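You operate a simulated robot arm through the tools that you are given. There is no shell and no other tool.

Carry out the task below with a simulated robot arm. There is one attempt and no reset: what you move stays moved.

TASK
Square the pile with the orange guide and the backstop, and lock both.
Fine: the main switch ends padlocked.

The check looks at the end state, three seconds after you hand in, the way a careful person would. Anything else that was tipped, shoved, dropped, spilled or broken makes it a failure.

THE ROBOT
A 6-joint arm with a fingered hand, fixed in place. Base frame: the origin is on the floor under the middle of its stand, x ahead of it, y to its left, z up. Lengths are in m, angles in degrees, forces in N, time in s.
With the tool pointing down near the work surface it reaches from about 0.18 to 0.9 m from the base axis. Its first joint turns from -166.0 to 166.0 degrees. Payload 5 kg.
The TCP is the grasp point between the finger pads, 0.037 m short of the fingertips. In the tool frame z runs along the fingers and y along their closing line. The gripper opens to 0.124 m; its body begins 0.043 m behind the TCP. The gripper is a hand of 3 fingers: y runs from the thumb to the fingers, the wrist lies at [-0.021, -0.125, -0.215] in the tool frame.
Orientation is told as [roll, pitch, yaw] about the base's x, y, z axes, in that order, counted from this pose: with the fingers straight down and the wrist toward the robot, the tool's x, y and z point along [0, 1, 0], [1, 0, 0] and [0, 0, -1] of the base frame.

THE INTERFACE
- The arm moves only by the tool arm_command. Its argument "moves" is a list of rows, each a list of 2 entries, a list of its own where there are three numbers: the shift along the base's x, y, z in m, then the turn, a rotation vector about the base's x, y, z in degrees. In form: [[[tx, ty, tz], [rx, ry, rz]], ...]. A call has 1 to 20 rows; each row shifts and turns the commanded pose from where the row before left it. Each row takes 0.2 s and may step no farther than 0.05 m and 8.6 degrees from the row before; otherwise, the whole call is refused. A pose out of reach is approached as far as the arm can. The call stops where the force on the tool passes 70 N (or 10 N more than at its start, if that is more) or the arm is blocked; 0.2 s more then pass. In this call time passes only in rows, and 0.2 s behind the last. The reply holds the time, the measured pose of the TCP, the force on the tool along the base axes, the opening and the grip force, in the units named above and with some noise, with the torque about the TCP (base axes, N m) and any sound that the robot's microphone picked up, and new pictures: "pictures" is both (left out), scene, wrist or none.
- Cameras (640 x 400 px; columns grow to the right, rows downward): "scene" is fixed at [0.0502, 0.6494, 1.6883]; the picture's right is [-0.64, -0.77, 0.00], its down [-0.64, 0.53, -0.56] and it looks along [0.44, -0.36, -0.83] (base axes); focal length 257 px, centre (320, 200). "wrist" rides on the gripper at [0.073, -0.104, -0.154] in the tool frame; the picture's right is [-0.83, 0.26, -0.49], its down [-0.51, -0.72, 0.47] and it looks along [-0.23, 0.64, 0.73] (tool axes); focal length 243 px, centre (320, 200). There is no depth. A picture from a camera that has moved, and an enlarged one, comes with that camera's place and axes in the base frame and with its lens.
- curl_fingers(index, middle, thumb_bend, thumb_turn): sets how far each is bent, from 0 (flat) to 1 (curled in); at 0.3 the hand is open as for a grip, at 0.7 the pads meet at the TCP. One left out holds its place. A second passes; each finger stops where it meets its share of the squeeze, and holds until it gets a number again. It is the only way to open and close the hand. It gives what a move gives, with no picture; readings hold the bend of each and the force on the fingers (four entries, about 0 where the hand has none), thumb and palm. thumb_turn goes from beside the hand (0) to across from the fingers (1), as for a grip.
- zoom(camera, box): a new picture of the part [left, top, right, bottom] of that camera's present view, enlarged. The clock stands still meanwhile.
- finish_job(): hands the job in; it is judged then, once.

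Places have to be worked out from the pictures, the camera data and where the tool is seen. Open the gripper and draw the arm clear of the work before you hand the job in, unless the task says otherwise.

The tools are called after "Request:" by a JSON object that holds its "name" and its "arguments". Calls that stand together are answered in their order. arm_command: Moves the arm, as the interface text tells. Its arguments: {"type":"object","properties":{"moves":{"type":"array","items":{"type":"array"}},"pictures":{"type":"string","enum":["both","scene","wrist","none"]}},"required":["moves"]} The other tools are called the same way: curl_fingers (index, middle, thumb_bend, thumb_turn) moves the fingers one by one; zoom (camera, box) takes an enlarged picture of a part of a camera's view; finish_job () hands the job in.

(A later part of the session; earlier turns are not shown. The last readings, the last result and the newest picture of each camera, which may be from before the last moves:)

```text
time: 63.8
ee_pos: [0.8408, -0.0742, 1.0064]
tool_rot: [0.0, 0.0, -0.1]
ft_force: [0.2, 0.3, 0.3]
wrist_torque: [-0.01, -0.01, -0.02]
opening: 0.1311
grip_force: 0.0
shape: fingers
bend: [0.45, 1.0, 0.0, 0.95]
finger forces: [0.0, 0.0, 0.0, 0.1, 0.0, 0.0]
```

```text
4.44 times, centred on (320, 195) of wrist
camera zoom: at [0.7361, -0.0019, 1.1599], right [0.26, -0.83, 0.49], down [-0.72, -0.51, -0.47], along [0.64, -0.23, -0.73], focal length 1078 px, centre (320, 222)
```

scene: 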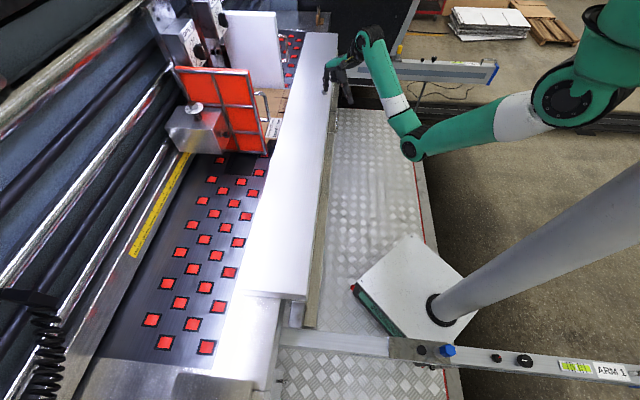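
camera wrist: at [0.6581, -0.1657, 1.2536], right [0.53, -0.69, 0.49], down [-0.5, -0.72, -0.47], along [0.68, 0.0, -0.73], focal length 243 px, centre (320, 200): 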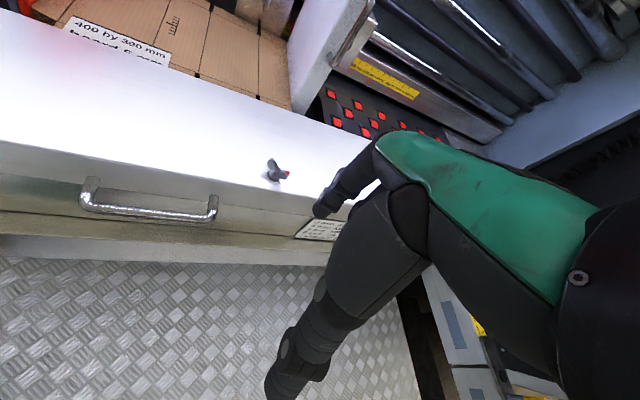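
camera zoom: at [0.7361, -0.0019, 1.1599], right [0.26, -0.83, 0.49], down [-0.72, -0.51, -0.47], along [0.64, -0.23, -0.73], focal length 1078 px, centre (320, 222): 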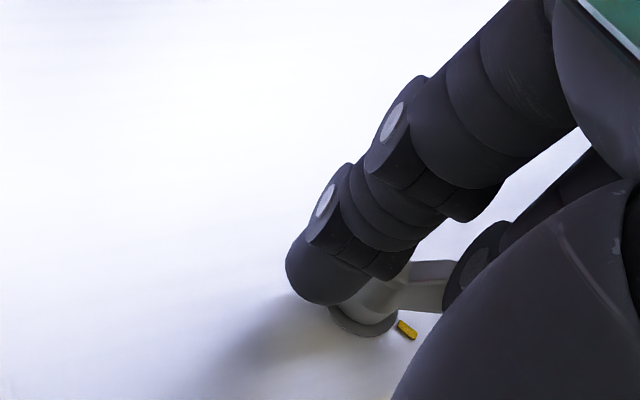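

No contact yet; I push +x further in 3 mm steps.

Request:
{"name": "arm_command", "arguments": {"moves": [[[0.003, 0, 0], [0, 0, 0]], [[0.003, 0, 0], [0, 0, 0]], [[0.003, 0, 0], [0, 0, 0]]], "pictures": "none"}}

Request:
{"name": "zoom", "arguments": {"camera": "scene", "box": [310, 65, 350, 105]}}

```text
time: 64.6
ee_pos: [0.8497, -0.0748, 1.0075]
tool_rot: [0.0, 0.0, -0.1]
ft_force: [-5.8, 1.7, 2.0]
wrist_torque: [0.02, 0.08, 0.04]
opening: 0.125
grip_force: 2.6
shape: fingers
bend: [0.49, 1.0, 0.0, 0.95]
finger forces: [5.6, 0.1, 0.0, 0.0, 0.1, 0.0]
```

```text
10.00 times, centred on (330, 85) of scene
camera zoom: at [0.0502, 0.6494, 1.6883], right [-0.64, -0.77, 0.0], down [-0.64, 0.53, -0.56], along [0.44, -0.36, -0.83], focal length 2569 px, centre (220, 1350)
```

zoom: 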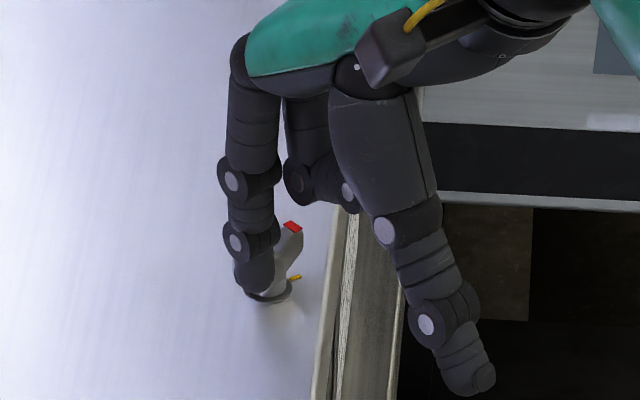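

Force is 5.8 N with red unchanged; I push 4 mm more to see whether it turns further or is at a stop.

Request:
{"name": "arm_command", "arguments": {"moves": [[[0.003, 0.001, 0], [0, 0, 0]], [[0.002, 0.001, 0], [0, 0, 0]]], "pictures": "none"}}

Request:
{"name": "zoom", "arguments": {"camera": "scene", "box": [310, 65, 350, 105]}}

```text
time: 65.2
ee_pos: [0.8548, -0.072, 1.0056]
tool_rot: [0.0, 0.0, -0.1]
ft_force: [-6.8, -0.6, 1.9]
wrist_torque: [0.01, 0.15, 0.03]
opening: 0.1234
grip_force: 2.9
shape: fingers
bend: [0.5, 1.0, 0.0, 0.95]
finger forces: [6.2, 0.1, 0.0, 0.1, 0.1, 0.0]
```

```text
10.00 times, centred on (330, 85) of scene
camera zoom: at [0.0502, 0.6494, 1.6883], right [-0.64, -0.77, 0.0], down [-0.64, 0.53, -0.56], along [0.44, -0.36, -0.83], focal length 2569 px, centre (220, 1350)
```

zoom: 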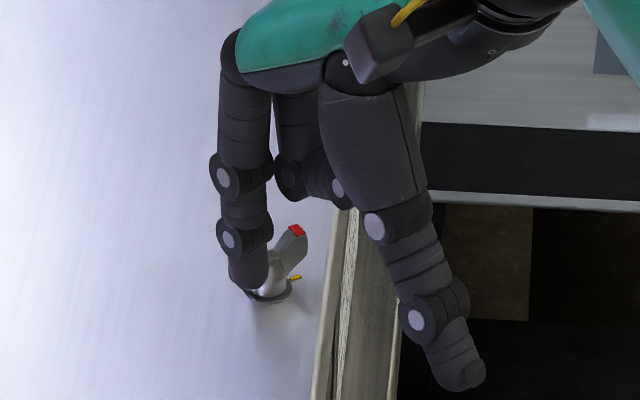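

Red has moved on to about the tick's direction. I withdraw and verify.

Request:
{"name": "arm_command", "arguments": {"moves": [[[-0.01, 0.0, 0], [0, 0, 0]], [[-0.015, 0.0, 0.01], [0, 0, 0]], [[-0.01, 0, 0.045], [0, 0, 0]], [[-0.02, -0.035, 0.02], [0, 0, 6]], [[-0.01, -0.045, 0.01], [0, 0, 7]], [[0, -0.045, 0.0], [0, 0, 7]]], "pictures": "wrist"}}

Request:
{"name": "zoom", "arguments": {"camera": "wrist", "box": [240, 130, 340, 210]}}

Request:
{"name": "zoom", "arguments": {"camera": "scene", "box": [310, 70, 350, 100]}}

```text
time: 66.6
ee_pos: [0.7902, -0.1958, 1.0934]
tool_rot: [-0.1, 0.0, 19.9]
ft_force: [-0.3, 0.4, 1.0]
wrist_torque: [0.0, 0.02, 0.0]
opening: 0.1312
grip_force: 0.0
shape: fingers
bend: [0.45, 1.0, 0.0, 0.95]
finger forces: [0.1, 0.1, 0.1, 0.1, 0.0, 0.0]
camera wrist: at [0.6673, -0.1644, 1.2469], right [0.53, -0.69, 0.49], down [-0.5, -0.72, -0.47], along [0.68, 0.0, -0.73], focal length 243 px, centre (320, 200)
```

wrist: 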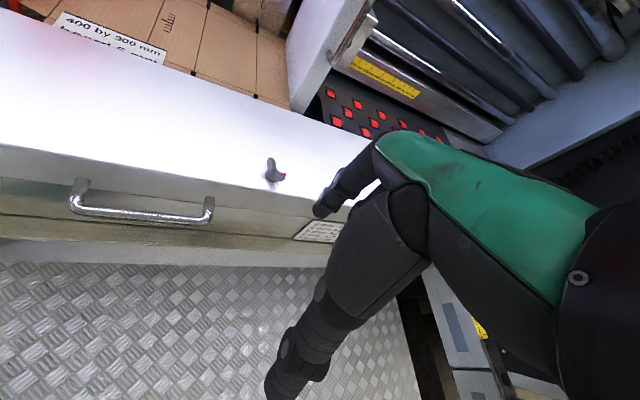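

```text
5.00 times, centred on (290, 170) of wrist
camera zoom: at [0.6673, -0.1644, 1.2469], right [0.53, -0.69, 0.49], down [-0.5, -0.72, -0.47], along [0.68, 0.0, -0.73], focal length 1213 px, centre (470, 350)
```

zoom: 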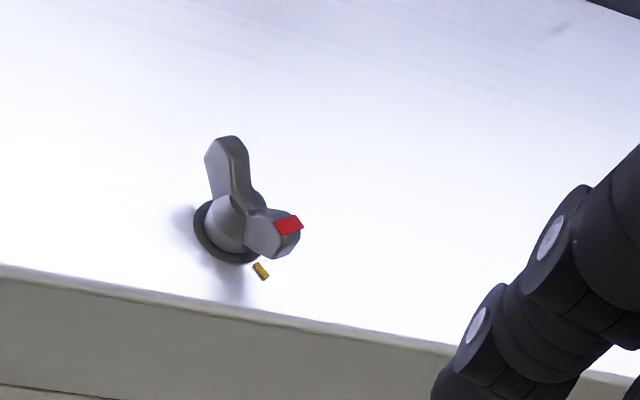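

```text
13.33 times, centred on (330, 85) of scene
camera zoom: at [0.0502, 0.6494, 1.6883], right [-0.64, -0.77, 0.0], down [-0.64, 0.53, -0.56], along [0.44, -0.36, -0.83], focal length 3426 px, centre (187, 1733)
```

zoom: 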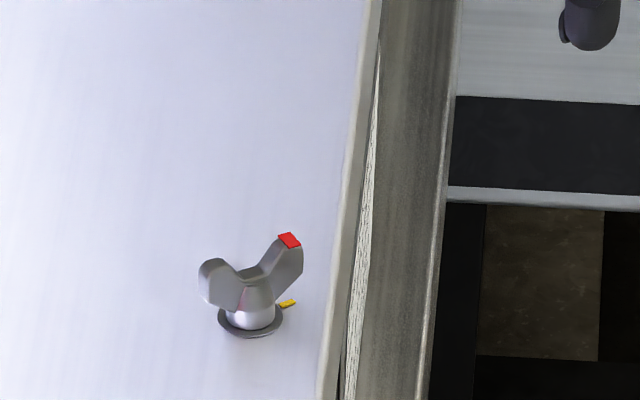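

Red is now at about −96° against the tick at about −92°: aligned. Next the guide's lock knob: I move to a frontal, level view of it (tool tilted up 60°).

Request:
{"name": "arm_command", "arguments": {"moves": [[[-0.0131, 0.0446, -0.0033], [0, 0, 2.78]], [[-0.0131, 0.0446, -0.0033], [0, 0, 2.78]], [[-0.0131, 0.0446, -0.0033], [0, 0, 2.78]], [[-0.0131, 0.0446, -0.0033], [0, 0, 2.78]], [[-0.0131, 0.0446, -0.0033], [0, 0, 2.78]], [[-0.0131, 0.0446, -0.0033], [0, 0, 2.78]], [[-0.0131, 0.0446, -0.0033], [0, 0, 2.78]], [[-0.0131, 0.0446, -0.0033], [0, 0, 2.78]], [[-0.0131, 0.0446, -0.0033], [0, 0, 2.78]], [[0, 0, 0], [6.06, -6.06, 0]], [[0, 0, 0], [6.06, -6.06, 0]], [[0, 0, 0], [6.06, -6.06, 0]], [[0, 0, 0], [6.06, -6.06, 0]], [[0, 0, 0], [6.06, -6.06, 0]], [[0, 0, 0], [6.06, -6.06, 0]], [[0, 0, 0], [6.06, -6.06, 0]]], "pictures": "both"}}

Request:
{"name": "zoom", "arguments": {"camera": "wrist", "box": [180, 140, 320, 260]}}

```text
time: 70.0
ee_pos: [0.6722, 0.2037, 1.0616]
tool_rot: [0.2, -60.1, 44.6]
ft_force: [0.5, 0.5, -0.6]
wrist_torque: [0.0, -0.04, 0.01]
opening: 0.1312
grip_force: 0.0
shape: fingers
bend: [0.45, 1.0, 0.0, 0.95]
finger forces: [0.0, 0.0, 0.1, 0.1, 0.0, 0.0]
camera wrist: at [0.4895, 0.124, 1.0482], right [0.38, -0.8, 0.47], down [0.39, -0.32, -0.86], along [0.84, 0.51, 0.19], focal length 243 px, centre (320, 200)
```

scene: 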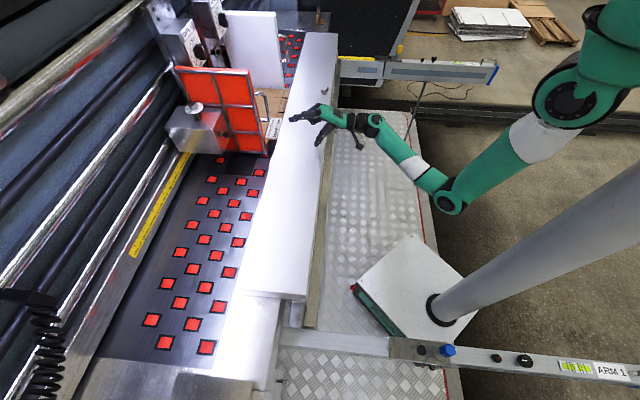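
wrist: 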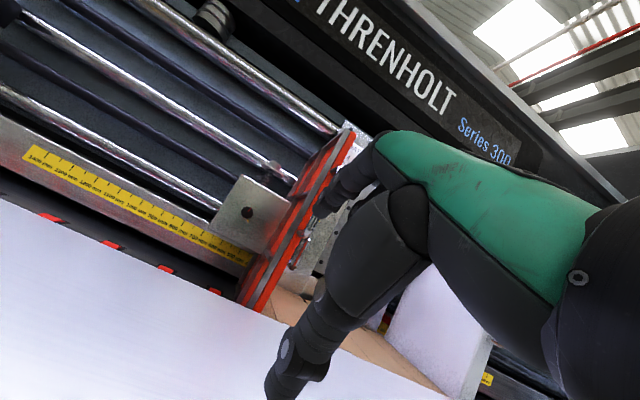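

```text
3.33 times, centred on (250, 200) of wrist
camera zoom: at [0.4895, 0.124, 1.0482], right [0.38, -0.8, 0.47], down [0.39, -0.32, -0.86], along [0.84, 0.51, 0.19], focal length 809 px, centre (553, 200)
```

zoom: 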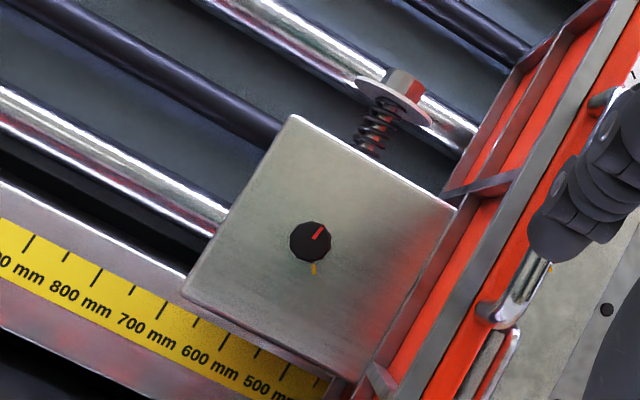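

A very good frontal view: the red line is ~12° right of up, and the yellow tick at ~140° clockwise, so it also needs ~130–135° clockwise. I zoom for precise positions.

Request:
{"name": "zoom", "arguments": {"camera": "wrist", "box": [225, 190, 275, 230]}}

Request:
{"name": "zoom", "arguments": {"camera": "scene", "box": [190, 120, 240, 160]}}

Request:
{"name": "zoom", "arguments": {"camera": "scene", "box": [200, 60, 360, 180]}}

```text
10.00 times, centred on (250, 210) of wrist
camera zoom: at [0.4895, 0.124, 1.0482], right [0.38, -0.8, 0.47], down [0.39, -0.32, -0.86], along [0.84, 0.51, 0.19], focal length 2426 px, centre (1020, 100)
```

zoom: 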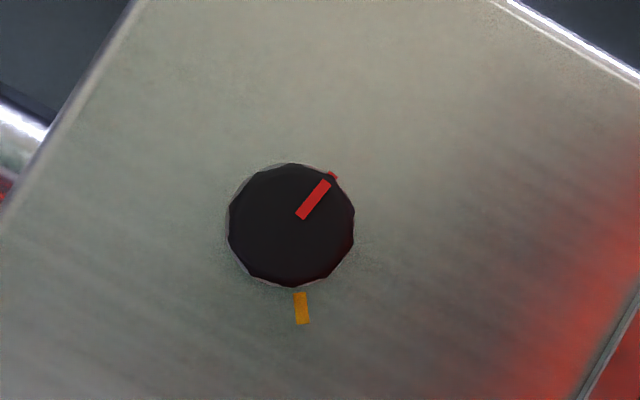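

```text
10.00 times, centred on (215, 140) of scene
camera zoom: at [0.0502, 0.6494, 1.6883], right [-0.64, -0.77, 0.0], down [-0.64, 0.53, -0.56], along [0.44, -0.36, -0.83], focal length 2569 px, centre (1370, 800)
```

zoom: 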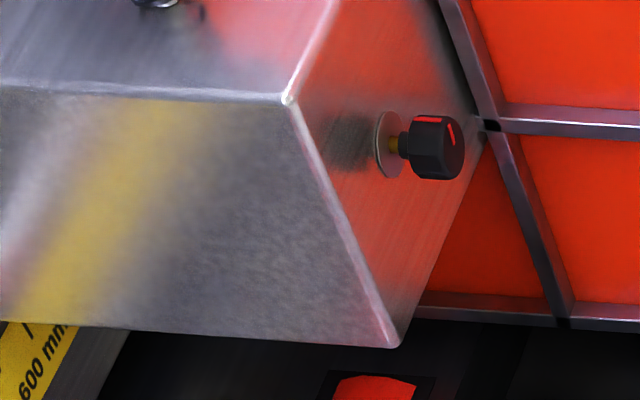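

```text
3.33 times, centred on (280, 120) of scene
camera zoom: at [0.0502, 0.6494, 1.6883], right [-0.64, -0.77, 0.0], down [-0.64, 0.53, -0.56], along [0.44, -0.36, -0.83], focal length 856 px, centre (453, 467)
```

zoom: 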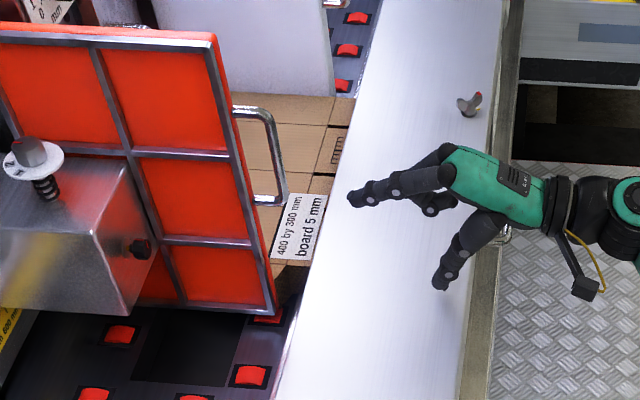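

The knob's front centre is at (0.817, 0.446, 1.052); it is 23 mm across, needs +135° about the feed axis (clockwise seen from here). I reshape the hand to a small three-finger pinch, raise it, and turn it horizontal with the wrist to the left.

Request:
{"name": "curl_fingers", "arguments": {"index": 0.55, "middle": 0.55, "thumb_bend": 0.55, "thumb_turn": 1.0}}

Request:
{"name": "arm_command", "arguments": {"moves": [[[-0.0215, 0.0215, 0.0293], [0, 0, 0]], [[-0.0215, 0.0215, 0.0293], [0, 0, 0]], [[-0.0215, 0.0215, 0.0293], [0, 0, 0]], [[0, 0, 0], [5.3, -5.3, 0]], [[0, 0, 0], [5.3, -5.3, 0]], [[0, 0, 0], [5.3, -5.3, 0]], [[0, 0, 0], [5.3, -5.3, 0]]], "pictures": "both"}}

```text
time: 71.0
ee_pos: [0.6717, 0.2046, 1.0618]
tool_rot: [0.2, -60.0, 44.9]
ft_force: [0.9, -0.1, 0.0]
wrist_torque: [-0.04, -0.02, -0.01]
opening: 0.0529
grip_force: 0.0
shape: fingers
bend: [0.55, 0.55, 0.55, 1.0]
finger forces: [0.1, 0.0, 0.1, 0.0, 0.0, 0.0]
```

```text
time: 72.6
ee_pos: [0.607, 0.2689, 1.1495]
tool_rot: [95.5, -89.9, -50.7]
ft_force: [0.2, 0.5, -0.2]
wrist_torque: [0.01, 0.03, 0.02]
opening: 0.0523
grip_force: 0.1
shape: fingers
bend: [0.55, 0.55, 0.55, 1.0]
finger forces: [0.0, 0.1, 0.0, 0.0, 0.0, 0.1]
camera wrist: at [0.4468, 0.2105, 1.0461], right [0.24, -0.94, 0.26], down [0.69, -0.02, -0.72], along [0.68, 0.35, 0.64], focal length 243 px, centre (320, 200)
```

scene: 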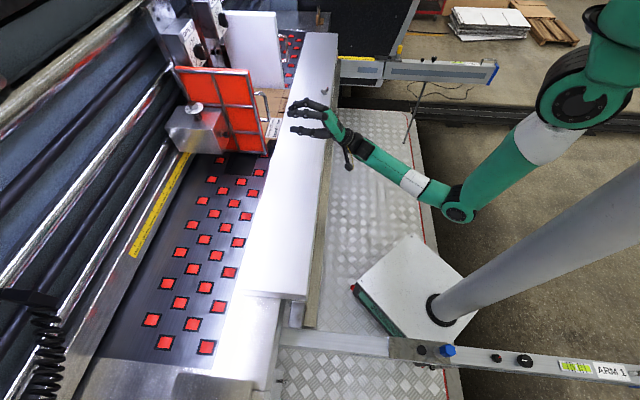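
wrist: 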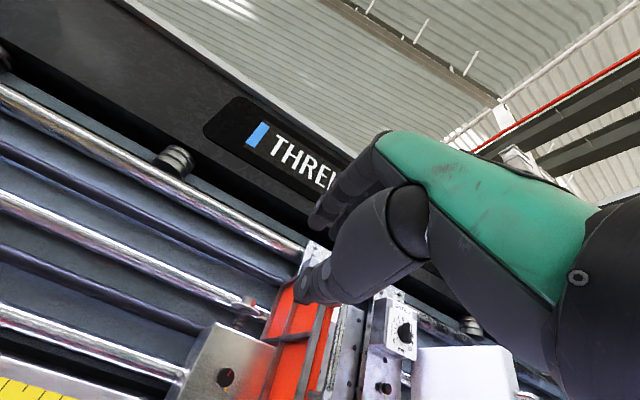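

Tool is horizontal. Now I roll +90° about the feed axis so the wrist goes to the left side.

Request:
{"name": "arm_command", "arguments": {"moves": [[[0, 0, 0], [5.785, 5.785, 0]], [[0, 0, 0], [5.785, 5.785, 0]], [[0, 0, 0], [5.785, 5.785, 0]], [[0, 0, 0], [5.785, 5.785, 0]], [[0, 0, 0], [5.785, 5.785, 0]], [[0, 0, 0], [5.785, 5.785, 0]], [[0, 0, 0], [5.785, 5.785, 0]], [[0, 0, 0], [5.785, 5.785, 0]], [[0, 0, 0], [5.785, 5.785, 0]], [[0, 0, 0], [5.785, 5.785, 0]], [[0, 0, 0], [5.785, 5.785, 0]]], "pictures": "both"}}

```text
time: 75.0
ee_pos: [0.6285, 0.2239, 1.1553]
tool_rot: [88.0, -3.2, -41.2]
ft_force: [-0.2, 1.2, 0.6]
wrist_torque: [0.01, 0.0, -0.03]
opening: 0.0521
grip_force: 0.1
shape: fingers
bend: [0.55, 0.55, 0.55, 1.0]
finger forces: [0.0, 0.0, 0.0, 0.0, 0.1, 0.0]
out of reach, approached as far as the arm can: row 4, 5, 6, 7
camera wrist: at [0.4466, 0.1801, 1.2276], right [-0.11, -0.59, -0.8], down [-0.22, 0.8, -0.56], along [0.97, 0.11, -0.22], focal length 243 px, centre (320, 200)
```

scene: 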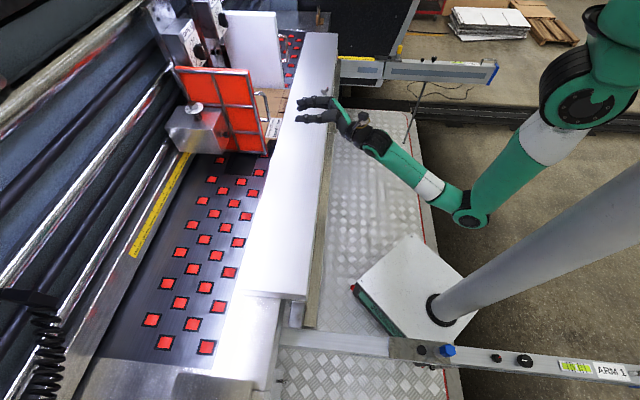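
wrist: 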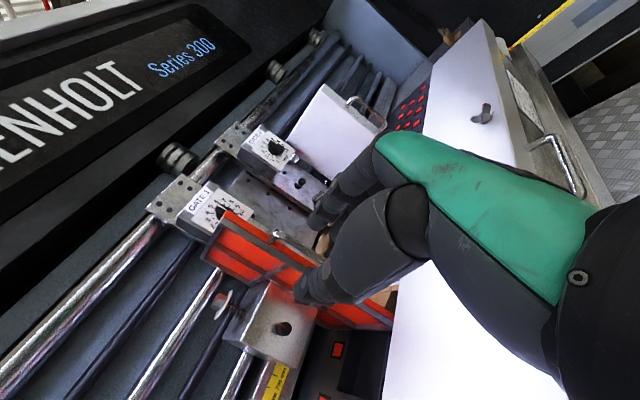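

With the wrist at the left the fingers would bulge toward the guide plate, so I choose a better approach: tool tilted ~70°, where the wrist lies nearly on the knob's axis. I roll back by −87° first.

Request:
{"name": "arm_command", "arguments": {"moves": [[[0, 0, 0], [0, 0, -3.8]], [[0, 0, 0], [-5.59, -5.59, 0]], [[0, 0, 0], [-5.59, -5.59, 0]], [[0, 0, 0], [-5.59, -5.59, 0]], [[0, 0, 0], [-5.59, -5.59, 0]], [[0, 0, 0], [-5.59, -5.59, 0]], [[0, 0, 0], [-5.59, -5.59, 0]], [[0, 0, 0], [-5.59, -5.59, 0]], [[0, 0, 0], [-5.59, -5.59, 0]], [[0, 0, 0], [-5.59, -5.59, 0]], [[0, 0, 0], [-5.59, -5.59, 0]], [[0, 0, 0], [-5.59, -5.59, 0]], [[0, 0, 0], [-4.71, 4.71, 0]], [[0, 0, 0], [-4.71, 4.71, 0]], [[0, 0, 0], [-4.71, 4.71, 0]]], "pictures": "both"}}

```text
time: 78.2
ee_pos: [0.6279, 0.2191, 1.1576]
tool_rot: [7.3, -70.4, 34.7]
ft_force: [0.1, -1.2, -0.3]
wrist_torque: [0.03, 0.01, 0.01]
opening: 0.0523
grip_force: 0.1
shape: fingers
bend: [0.55, 0.55, 0.55, 1.0]
finger forces: [0.0, 0.0, 0.0, 0.0, 0.0, 0.0]
out of reach, approached as far as the arm can: row 7
camera wrist: at [0.4443, 0.1552, 1.1127], right [0.28, -0.88, 0.37], down [0.47, -0.22, -0.86], along [0.84, 0.42, 0.35], focal length 243 px, centre (320, 200)
```

scene: 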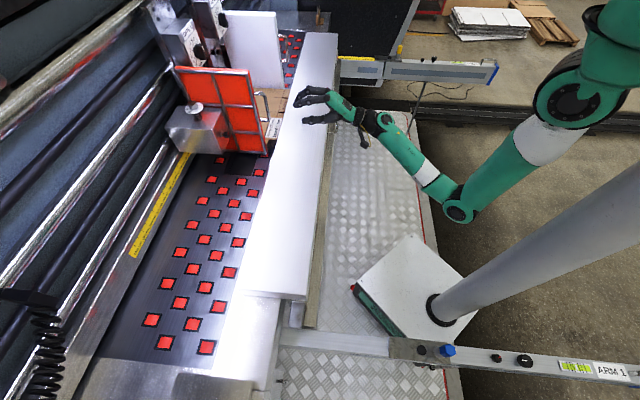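
wrist: 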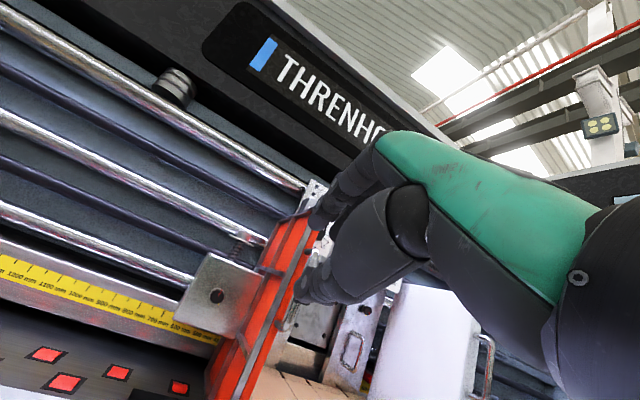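

Orientation is now azimuth ~42°, 19° below horizontal. I check the finger layout in the scene picture before approaching the knob.

Request:
{"name": "zoom", "arguments": {"camera": "scene", "box": [285, 70, 405, 150]}}

Request:
{"name": "zoom", "arguments": {"camera": "wrist", "box": [260, 170, 420, 310]}}

```text
5.00 times, centred on (345, 110) of scene
camera zoom: at [0.0502, 0.6494, 1.6883], right [-0.64, -0.77, 0.0], down [-0.64, 0.53, -0.56], along [0.44, -0.36, -0.83], focal length 1285 px, centre (195, 650)
```

zoom: 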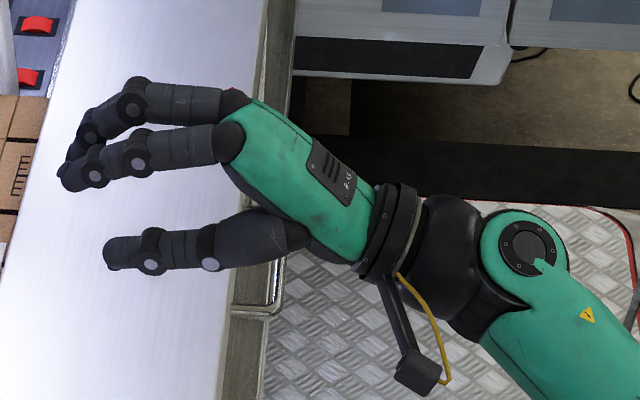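

```text
2.86 times, centred on (340, 240) of wrist
camera zoom: at [0.4443, 0.1552, 1.1127], right [0.28, -0.88, 0.37], down [0.47, -0.22, -0.86], along [0.84, 0.42, 0.35], focal length 693 px, centre (263, 86)
```

zoom: 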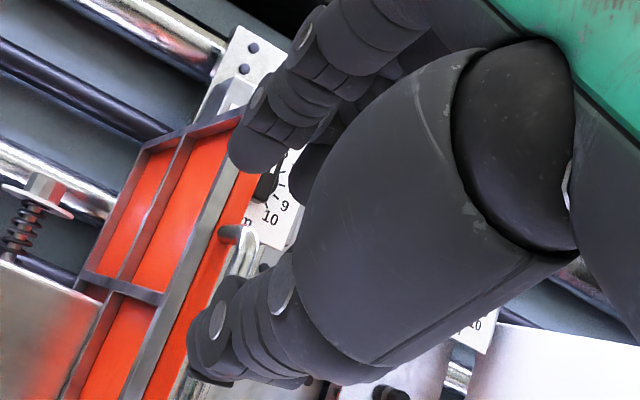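

I settle on a simpler way: use the straight index fingertip like a rack — press it against the knob's left side and draw it upward, which turns the knob clockwise. I reshape the hand to the pointer and tilt the tool to ~15°.

Request:
{"name": "curl_fingers", "arguments": {"index": 0.45, "middle": 1.0, "thumb_bend": 0.0, "thumb_turn": 1.0}}

Request:
{"name": "arm_command", "arguments": {"moves": [[[0, 0, 0], [0, 0, 2.6]], [[0, 0, 0], [-2.55, -2.55, 0]], [[0, 0, 0], [-5.56, 5.56, 0]], [[0, 0, 0], [-5.56, 5.56, 0]], [[0, 0, 0], [-5.56, 5.56, 0]], [[0, 0, 0], [-5.56, 5.56, 0]], [[0, 0, 0], [-5.56, 5.56, 0]], [[0, 0, 0], [-5.56, 5.56, 0]], [[0, 0, 0], [-5.56, 5.56, 0]], [[0.0158, 0.041, -0.0115], [0, 0, 0]], [[0.0158, 0.041, -0.0115], [0, 0, 0]], [[0.0158, 0.041, -0.0115], [0, 0, 0]]], "pictures": "both"}}

Request:
{"name": "zoom", "arguments": {"camera": "scene", "box": [180, 80, 320, 180]}}

```text
time: 79.2
ee_pos: [0.627, 0.2209, 1.1573]
tool_rot: [7.4, -70.4, 34.8]
ft_force: [0.3, 0.2, -0.2]
wrist_torque: [-0.01, 0.0, -0.01]
opening: 0.1307
grip_force: 0.2
shape: fingers
bend: [0.45, 1.0, 0.0, 0.95]
finger forces: [0.0, 0.0, 0.0, 0.0, 0.0, 0.1]
```

```text
time: 81.8
ee_pos: [0.6843, 0.4067, 1.026]
tool_rot: [-2.6, -35.6, 44.6]
ft_force: [-2.8, -4.4, 29.8]
wrist_torque: [-1.97, 2.08, 0.06]
opening: 0.1341
grip_force: 15.7
shape: fingers
bend: [0.45, 1.0, 0.0, 0.97]
finger forces: [0.1, 0.0, 0.0, 0.0, 30.3, 0.0]
out of reach, approached as far as the arm can: row 5, 6, 7, 8, 9
camera wrist: at [0.5059, 0.3398, 1.0875], right [0.5, -0.64, 0.58], down [0.14, -0.6, -0.78], along [0.86, 0.47, -0.21], focal length 243 px, centre (320, 200)
```

scene: 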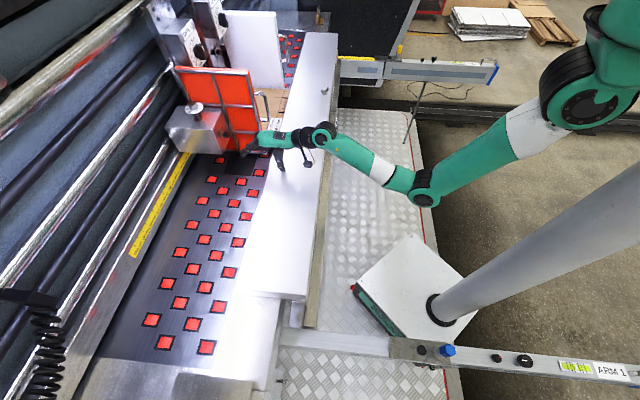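
wrist: 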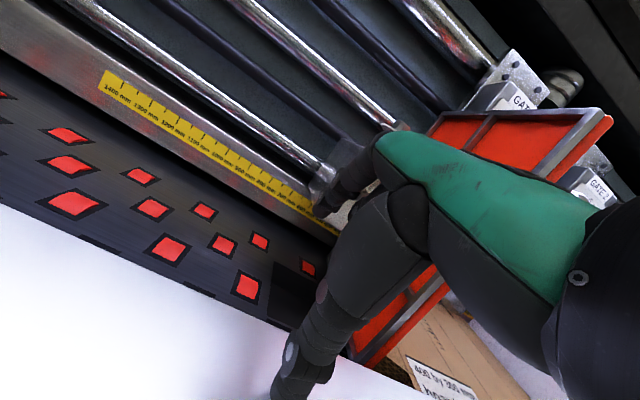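

```text
4.00 times, centred on (250, 130) of scene
camera zoom: at [0.0502, 0.6494, 1.6883], right [-0.64, -0.77, 0.0], down [-0.64, 0.53, -0.56], along [0.44, -0.36, -0.83], focal length 1028 px, centre (600, 480)
```

zoom: 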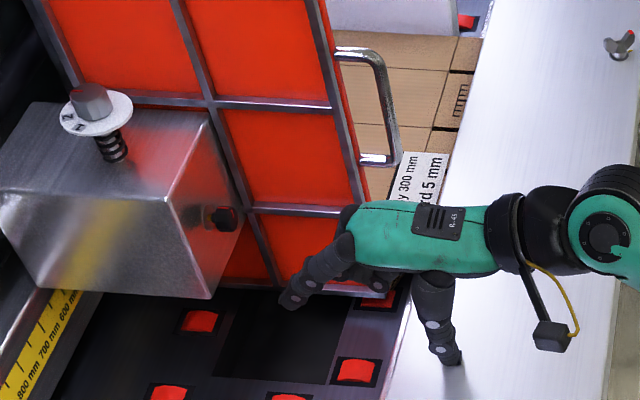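

The arm drifted lower than intended because some tilt rows were out of reach, and the thumb is pressing ~30 N on the beam top. I lift straight up right away.

Request:
{"name": "arm_command", "arguments": {"moves": [[[0, 0, 0.03], [0, 0, 0]], [[0, 0, 0.03], [0, 0, 0]]], "pictures": "both"}}

Request:
{"name": "zoom", "arguments": {"camera": "scene", "box": [180, 40, 360, 180]}}

```text
time: 82.4
ee_pos: [0.6855, 0.4034, 1.0774]
tool_rot: [-2.5, -35.0, 44.7]
ft_force: [-0.2, 0.0, 0.0]
wrist_torque: [-0.05, -0.01, -0.02]
opening: 0.1314
grip_force: 0.1
shape: fingers
bend: [0.45, 1.0, 0.0, 0.95]
finger forces: [0.0, 0.0, 0.1, 0.0, 0.1, 0.0]
camera wrist: at [0.5071, 0.3385, 1.1414], right [0.51, -0.64, 0.58], down [0.13, -0.61, -0.78], along [0.85, 0.47, -0.22], focal length 243 px, centre (320, 200)
```

scene: 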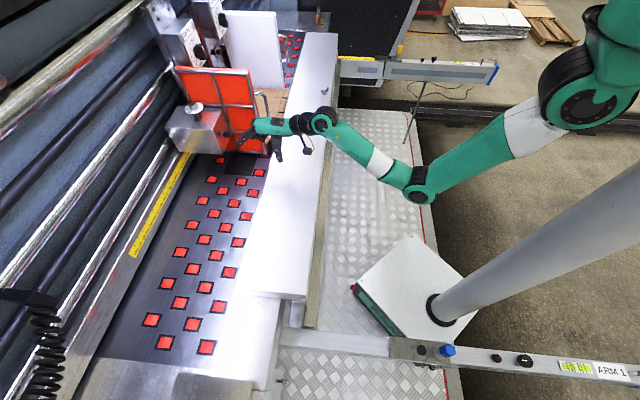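
wrist: 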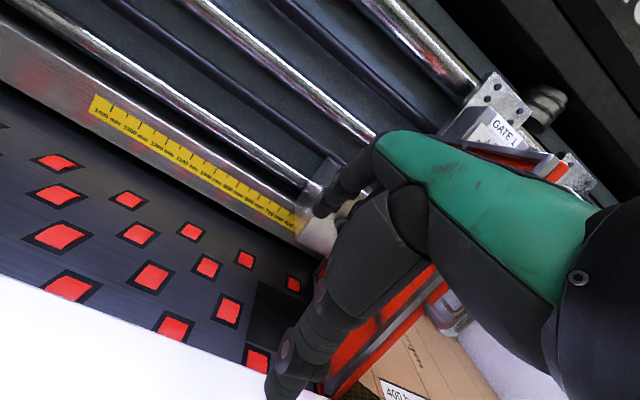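

```text
2.86 times, centred on (270, 110) of scene
camera zoom: at [0.0502, 0.6494, 1.6883], right [-0.64, -0.77, 0.0], down [-0.64, 0.53, -0.56], along [0.44, -0.36, -0.83], focal length 734 px, centre (463, 457)
```

zoom: 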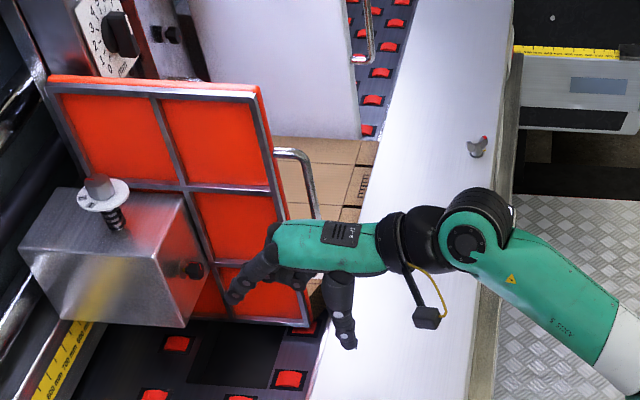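

All is as before, nothing moved. Here in front of the guide the smaller tilt should be reachable, so I reduce the tilt by 20° and check the finger.

Request:
{"name": "arm_command", "arguments": {"moves": [[[0, 0, 0.005], [-4.7, 4.7, 0]], [[0, 0, 0.005], [-4.7, 4.7, 0]], [[0, 0, 0.0], [-4.7, 4.7, 0]]], "pictures": "both"}}

Request:
{"name": "zoom", "arguments": {"camera": "scene", "box": [190, 100, 310, 180]}}

Request:
{"name": "zoom", "arguments": {"camera": "wrist", "box": [260, 140, 380, 240]}}

```text
time: 83.2
ee_pos: [0.7517, 0.4303, 0.9943]
tool_rot: [-1.7, -17.6, 45.6]
ft_force: [-8.2, 0.2, 57.7]
wrist_torque: [-3.54, 4.74, -0.47]
opening: 0.1404
grip_force: 29.3
shape: fingers
bend: [0.45, 1.0, 0.0, 0.92]
finger forces: [0.0, 0.0, 0.1, 0.1, 57.6, 0.0]
out of reach, approached as far as the arm can: row 1, 2, 3
camera wrist: at [0.5948, 0.3796, 1.107], right [0.65, -0.5, 0.57], down [-0.01, -0.76, -0.65], along [0.76, 0.41, -0.5], focal length 243 px, centre (320, 200)
```

scene: 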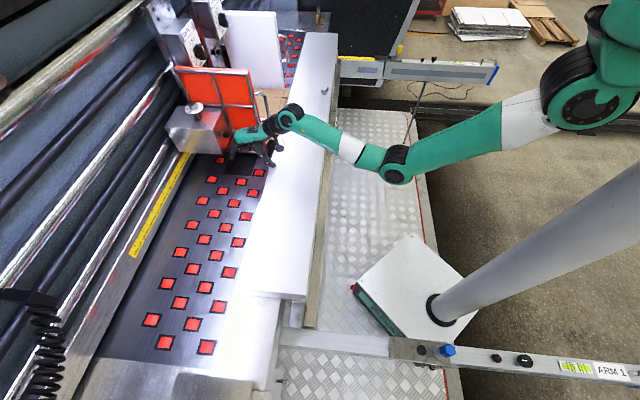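
wrist: 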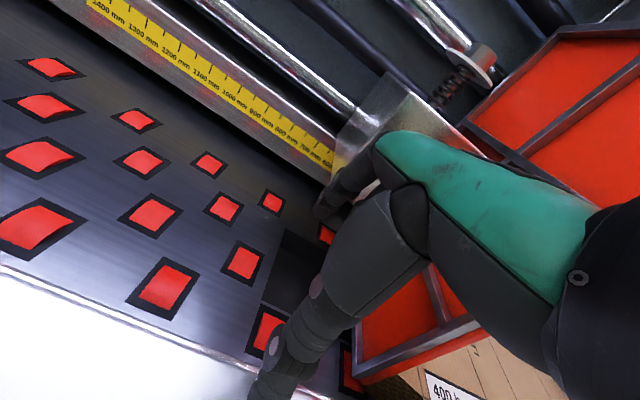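

```text
5.00 times, centred on (250, 140) of scene
camera zoom: at [0.0502, 0.6494, 1.6883], right [-0.64, -0.77, 0.0], down [-0.64, 0.53, -0.56], along [0.44, -0.36, -0.83], focal length 1285 px, centre (670, 500)
```

zoom: 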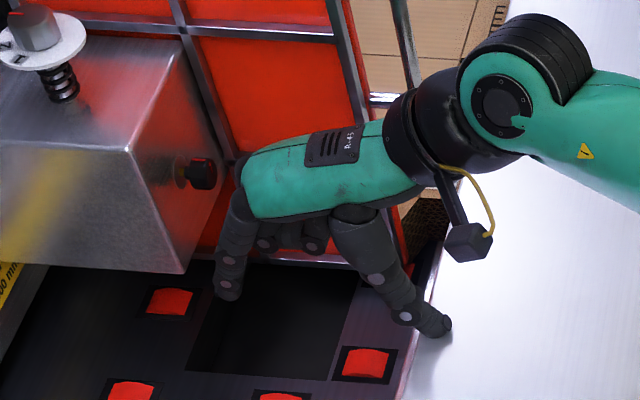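

```text
4.00 times, centred on (320, 190) of wrist
camera zoom: at [0.5948, 0.3796, 1.107], right [0.65, -0.5, 0.57], down [-0.01, -0.76, -0.65], along [0.76, 0.41, -0.5], focal length 970 px, centre (320, 240)
```

zoom: 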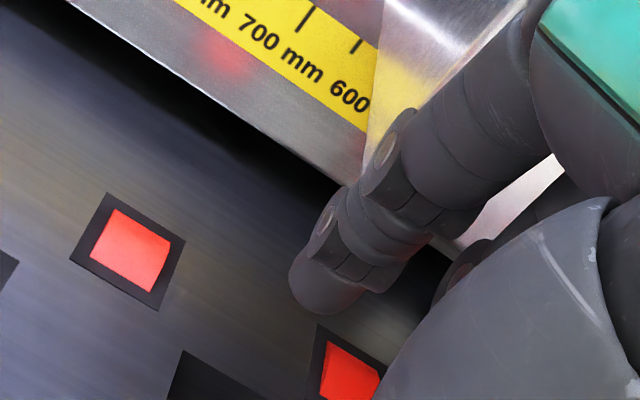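

The pose again fell short and the thumb presses the beam with ~58 N. I lift off immediately, keeping the orientation.

Request:
{"name": "arm_command", "arguments": {"moves": [[[0, 0, 0.03], [0, 0, 0]], [[0, 0, 0.03], [0, 0, 0]], [[0, 0, 0.03], [0, 0, 0]]], "pictures": "both"}}

Request:
{"name": "zoom", "arguments": {"camera": "scene", "box": [180, 40, 360, 180]}}

```text
time: 84.0
ee_pos: [0.7962, 0.4301, 1.0084]
tool_rot: [-2.0, -14.5, 45.3]
ft_force: [-26.2, -16.5, -15.1]
wrist_torque: [0.08, -0.5, 0.08]
opening: 0.1197
grip_force: 17.3
shape: fingers
bend: [0.53, 1.0, 0.0, 0.95]
finger forces: [16.1, 18.4, 0.1, 0.0, 0.0, 0.1]
out of reach, approached as far as the arm can: row 1, 2, 3
camera wrist: at [0.6433, 0.3871, 1.1286], right [0.66, -0.48, 0.57], down [-0.04, -0.78, -0.62], along [0.75, 0.39, -0.54], focal length 243 px, centre (320, 200)
```

scene: 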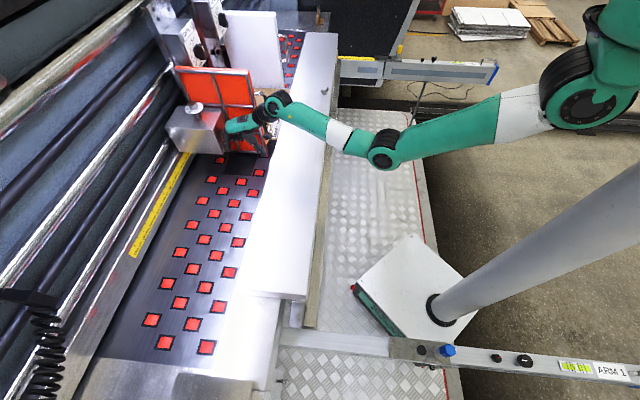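
wrist: 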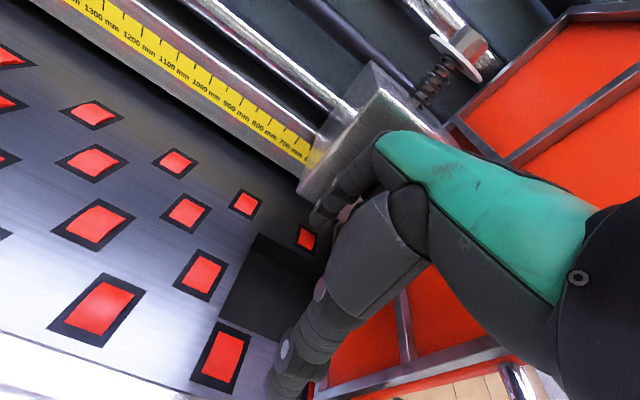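

```text
2.86 times, centred on (270, 110) of scene
camera zoom: at [0.0502, 0.6494, 1.6883], right [-0.64, -0.77, 0.0], down [-0.64, 0.53, -0.56], along [0.44, -0.36, -0.83], focal length 734 px, centre (463, 457)
```

zoom: 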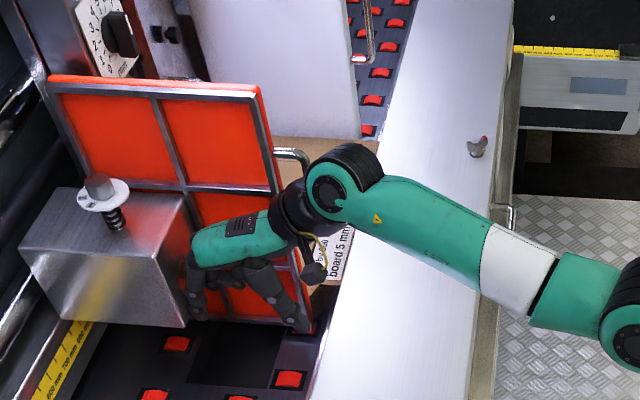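

Lifting was not followed; the arm seems stuck at a joint limit in this branch and slid forward, pressing the box face with ~17 N per finger. I back straight off along −f and tilt up again, the way I came.

Request:
{"name": "arm_command", "arguments": {"moves": [[[-0.014, -0.014, 0], [4.0, -4.0, 0]], [[-0.014, -0.014, 0.005], [4.7, -4.7, 0]]], "pictures": "scene"}}

```text
time: 84.6
ee_pos: [0.7728, 0.4064, 1.0243]
tool_rot: [-2.5, -27.6, 44.7]
ft_force: [0.9, -0.4, -0.6]
wrist_torque: [-0.04, 0.03, 0.04]
opening: 0.1315
grip_force: 0.1
shape: fingers
bend: [0.45, 1.0, 0.0, 0.95]
finger forces: [0.1, 0.1, 0.0, 0.0, 0.0, 0.0]
```

scene: 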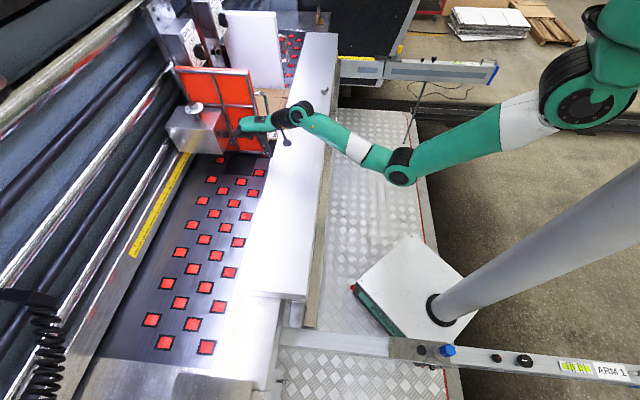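

Free again, with tilt 28° reachable here. I retreat back and up over the beam to a pose known from before (0.60, 0.39, 1.08, tilt ~30°) to see whether the arm is in the same branch as earlier.

Request:
{"name": "arm_command", "arguments": {"moves": [[[-0.02, -0.01, 0.01], [1.0, -1.0, 0]], [[-0.03, -0.005, 0.012], [0, 0, 0]], [[-0.03, -0.005, 0.012], [0, 0, 0]], [[-0.03, -0.005, 0.012], [0, 0, 0]], [[-0.03, 0.0, 0.012], [0, 0, 0]]], "pictures": "both"}}

```text
time: 85.8
ee_pos: [0.6447, 0.389, 1.0446]
tool_rot: [-2.3, -29.6, 44.9]
ft_force: [-0.1, 0.2, -0.3]
wrist_torque: [-0.03, 0.0, 0.03]
opening: 0.1314
grip_force: 0.1
shape: fingers
bend: [0.45, 1.0, 0.0, 0.95]
finger forces: [0.0, 0.0, 0.1, 0.0, 0.0, 0.0]
out of reach, approached as far as the arm can: row 3, 4, 5
camera wrist: at [0.4725, 0.3276, 1.1244], right [0.55, -0.6, 0.59], down [0.08, -0.66, -0.75], along [0.83, 0.46, -0.31], focal length 243 px, centre (320, 200)
```

scene: 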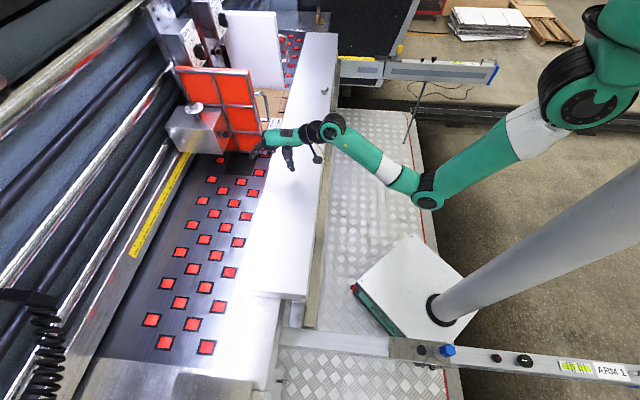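
wrist: 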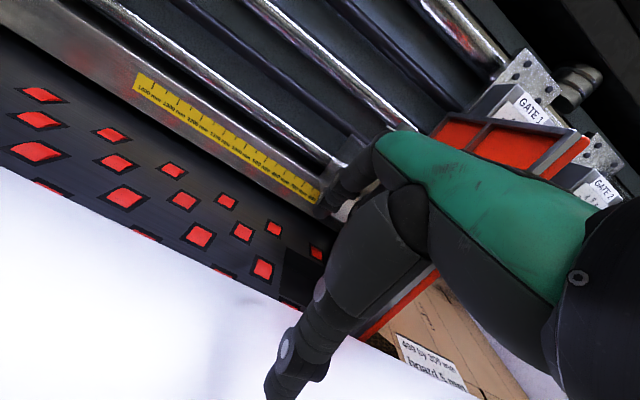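

Height is limited here although this pose was reachable before, so the wrist is wound differently after the rolling. I zoom on the wrist to compare.

Request:
{"name": "zoom", "arguments": {"camera": "scene", "box": [240, 90, 460, 220]}}

```text
2.91 times, centred on (350, 155) of scene
camera zoom: at [0.0502, 0.6494, 1.6883], right [-0.64, -0.77, 0.0], down [-0.64, 0.53, -0.56], along [0.44, -0.36, -0.83], focal length 747 px, centre (233, 331)
```

zoom: 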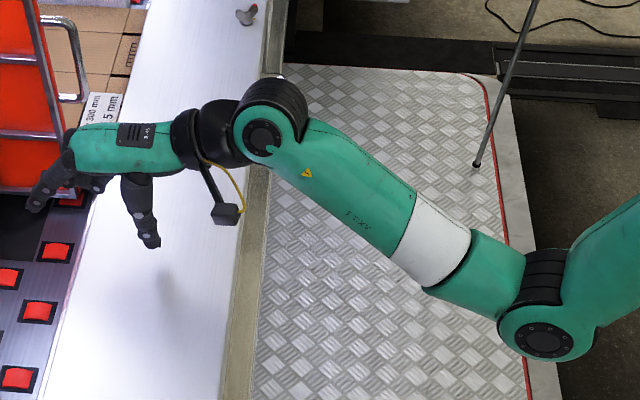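

The forearm shows its text side now, i.e. the wrist flipped by half a turn during the rolling. To unflip it, I repeat the sequence: tilt up to horizontal, roll +90° about the feed axis, and then swing down from the right side instead of coming back over the top.

Request:
{"name": "arm_command", "arguments": {"moves": [[[-0.0047, -0.015, 0.005], [5.3, -5.3, 0]], [[-0.0047, -0.015, 0.01], [5.3, -5.3, 0]], [[-0.0047, -0.015, 0.0131], [5.3, -5.3, 0]], [[-0.0047, -0.015, 0.0131], [5.3, -5.3, 0]], [[-0.0047, -0.015, 0.0131], [5.3, -5.3, 0]], [[-0.0047, -0.015, 0.0131], [5.3, -5.3, 0]], [[-0.0047, -0.015, 0.0131], [5.3, -5.3, 0]], [[-0.0047, -0.015, 0.0131], [5.3, -5.3, 0]]], "pictures": "scene"}}

Request:
{"name": "zoom", "arguments": {"camera": "scene", "box": [260, 70, 480, 230]}}

```text
time: 87.6
ee_pos: [0.6069, 0.269, 1.1366]
tool_rot: [11.6, -88.8, 30.6]
ft_force: [0.1, 0.6, 0.0]
wrist_torque: [0.0, -0.03, -0.02]
opening: 0.1313
grip_force: 0.1
shape: fingers
bend: [0.45, 1.0, 0.0, 0.95]
finger forces: [0.0, 0.0, 0.0, 0.0, 0.0, 0.0]
```

scene: 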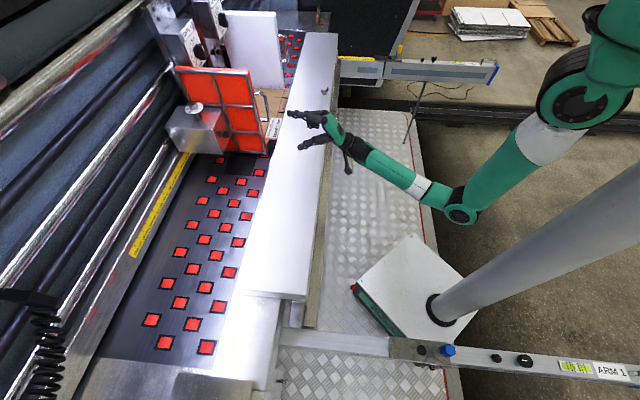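

```text
2.50 times, centred on (370, 150) of scene
camera zoom: at [0.0502, 0.6494, 1.6883], right [-0.64, -0.77, 0.0], down [-0.64, 0.53, -0.56], along [0.44, -0.36, -0.83], focal length 642 px, centre (195, 325)
```

zoom: 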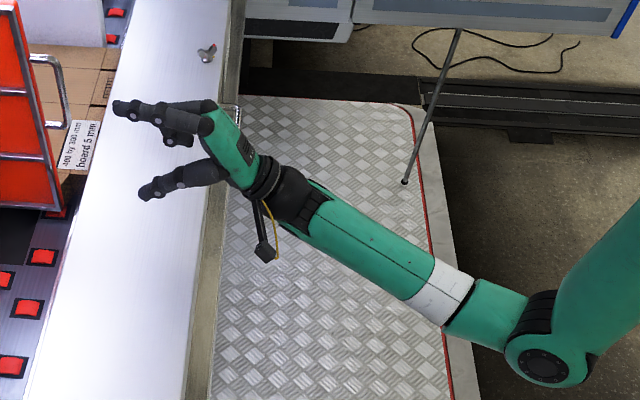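

No out-of-reach rows, and the forearm now shows its seam line like in the early pictures, so it may have unflipped by itself. I test by tilting back down while moving outwards, watching the flags.

Request:
{"name": "arm_command", "arguments": {"moves": [[[0.008, 0.0, -0.005], [-5.3, 5.3, 0]], [[0.008, 0.0, -0.005], [-5.3, 5.3, 0]], [[0.008, 0.0, -0.01], [-5.3, 5.3, 0]], [[0.008, 0.0, -0.01], [-5.3, 5.3, 0]]], "pictures": "scene"}}

Request:
{"name": "zoom", "arguments": {"camera": "scene", "box": [260, 70, 480, 230]}}

```text
time: 88.6
ee_pos: [0.6374, 0.2689, 1.1051]
tool_rot: [-2.2, -58.8, 44.4]
ft_force: [0.2, 0.5, 0.3]
wrist_torque: [0.03, 0.02, 0.02]
opening: 0.1313
grip_force: 0.0
shape: fingers
bend: [0.45, 1.0, 0.0, 0.95]
finger forces: [0.1, 0.0, 0.1, 0.1, 0.0, 0.0]
```

scene: 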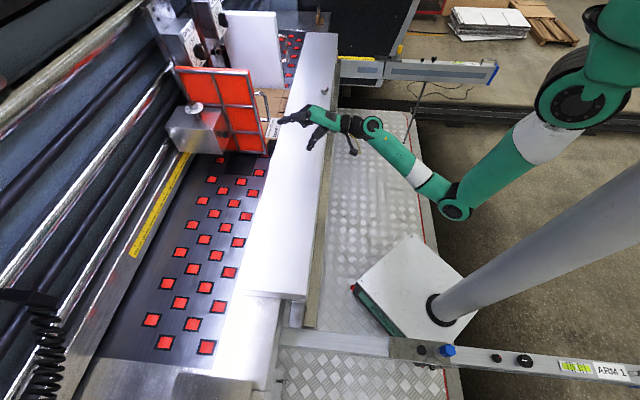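

```text
2.50 times, centred on (370, 150) of scene
camera zoom: at [0.0502, 0.6494, 1.6883], right [-0.64, -0.77, 0.0], down [-0.64, 0.53, -0.56], along [0.44, -0.36, -0.83], focal length 642 px, centre (195, 325)
```

zoom: 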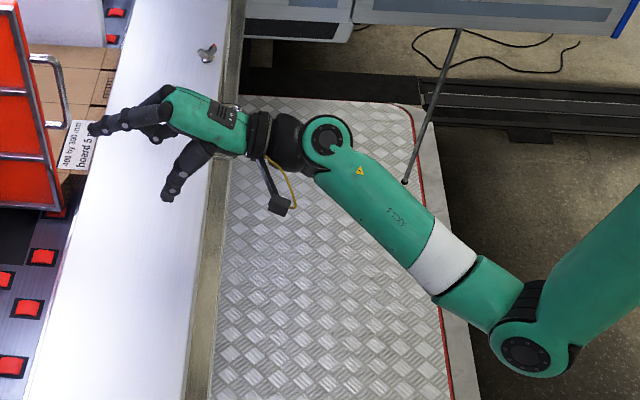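

Still the flipped branch (triangle side visible). From the geometry the flip happens when the palm axis passes along the forearm; I tilt up again, roll +90° through that point, and then I'll swing down from the right side.

Request:
{"name": "arm_command", "arguments": {"moves": [[[-0.0076, 0.0, 0.011], [5.3, -5.3, 0]], [[-0.0076, 0.0, 0.011], [5.3, -5.3, 0]], [[-0.0076, 0.0, 0.011], [5.3, -5.3, 0]], [[-0.0076, 0.0, 0.011], [5.3, -5.3, 0]], [[0, 0, 0], [5.785, 5.785, 0]], [[0, 0, 0], [5.785, 5.785, 0]], [[0, 0, 0], [5.785, 5.785, 0]], [[0, 0, 0], [5.785, 5.785, 0]], [[0, 0, 0], [5.785, 5.785, 0]], [[0, 0, 0], [5.785, 5.785, 0]], [[0, 0, 0], [5.785, 5.785, 0]], [[0, 0, 0], [5.785, 5.785, 0]], [[0, 0, 0], [5.785, 5.785, 0]], [[0, 0, 0], [5.785, 5.785, 0]], [[0, 0, 0], [5.785, 5.785, 0]]], "pictures": "scene"}}

Request:
{"name": "zoom", "arguments": {"camera": "scene", "box": [260, 70, 480, 230]}}

```text
time: 91.8
ee_pos: [0.6089, 0.2675, 1.1495]
tool_rot: [87.3, 0.5, -43.7]
ft_force: [-0.1, 0.6, -0.8]
wrist_torque: [-0.04, 0.0, 0.03]
opening: 0.1317
grip_force: 0.0
shape: fingers
bend: [0.45, 1.0, 0.0, 0.95]
finger forces: [0.0, 0.1, 0.0, 0.0, 0.1, 0.0]
```

scene: 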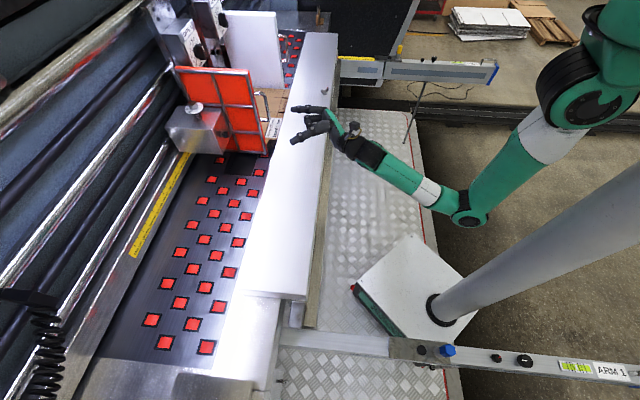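

```text
2.50 times, centred on (370, 150) of scene
camera zoom: at [0.0502, 0.6494, 1.6883], right [-0.64, -0.77, 0.0], down [-0.64, 0.53, -0.56], along [0.44, -0.36, -0.83], focal length 642 px, centre (195, 325)
```

zoom: 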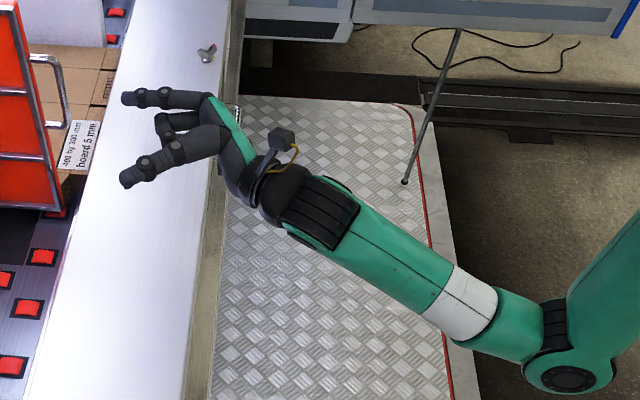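

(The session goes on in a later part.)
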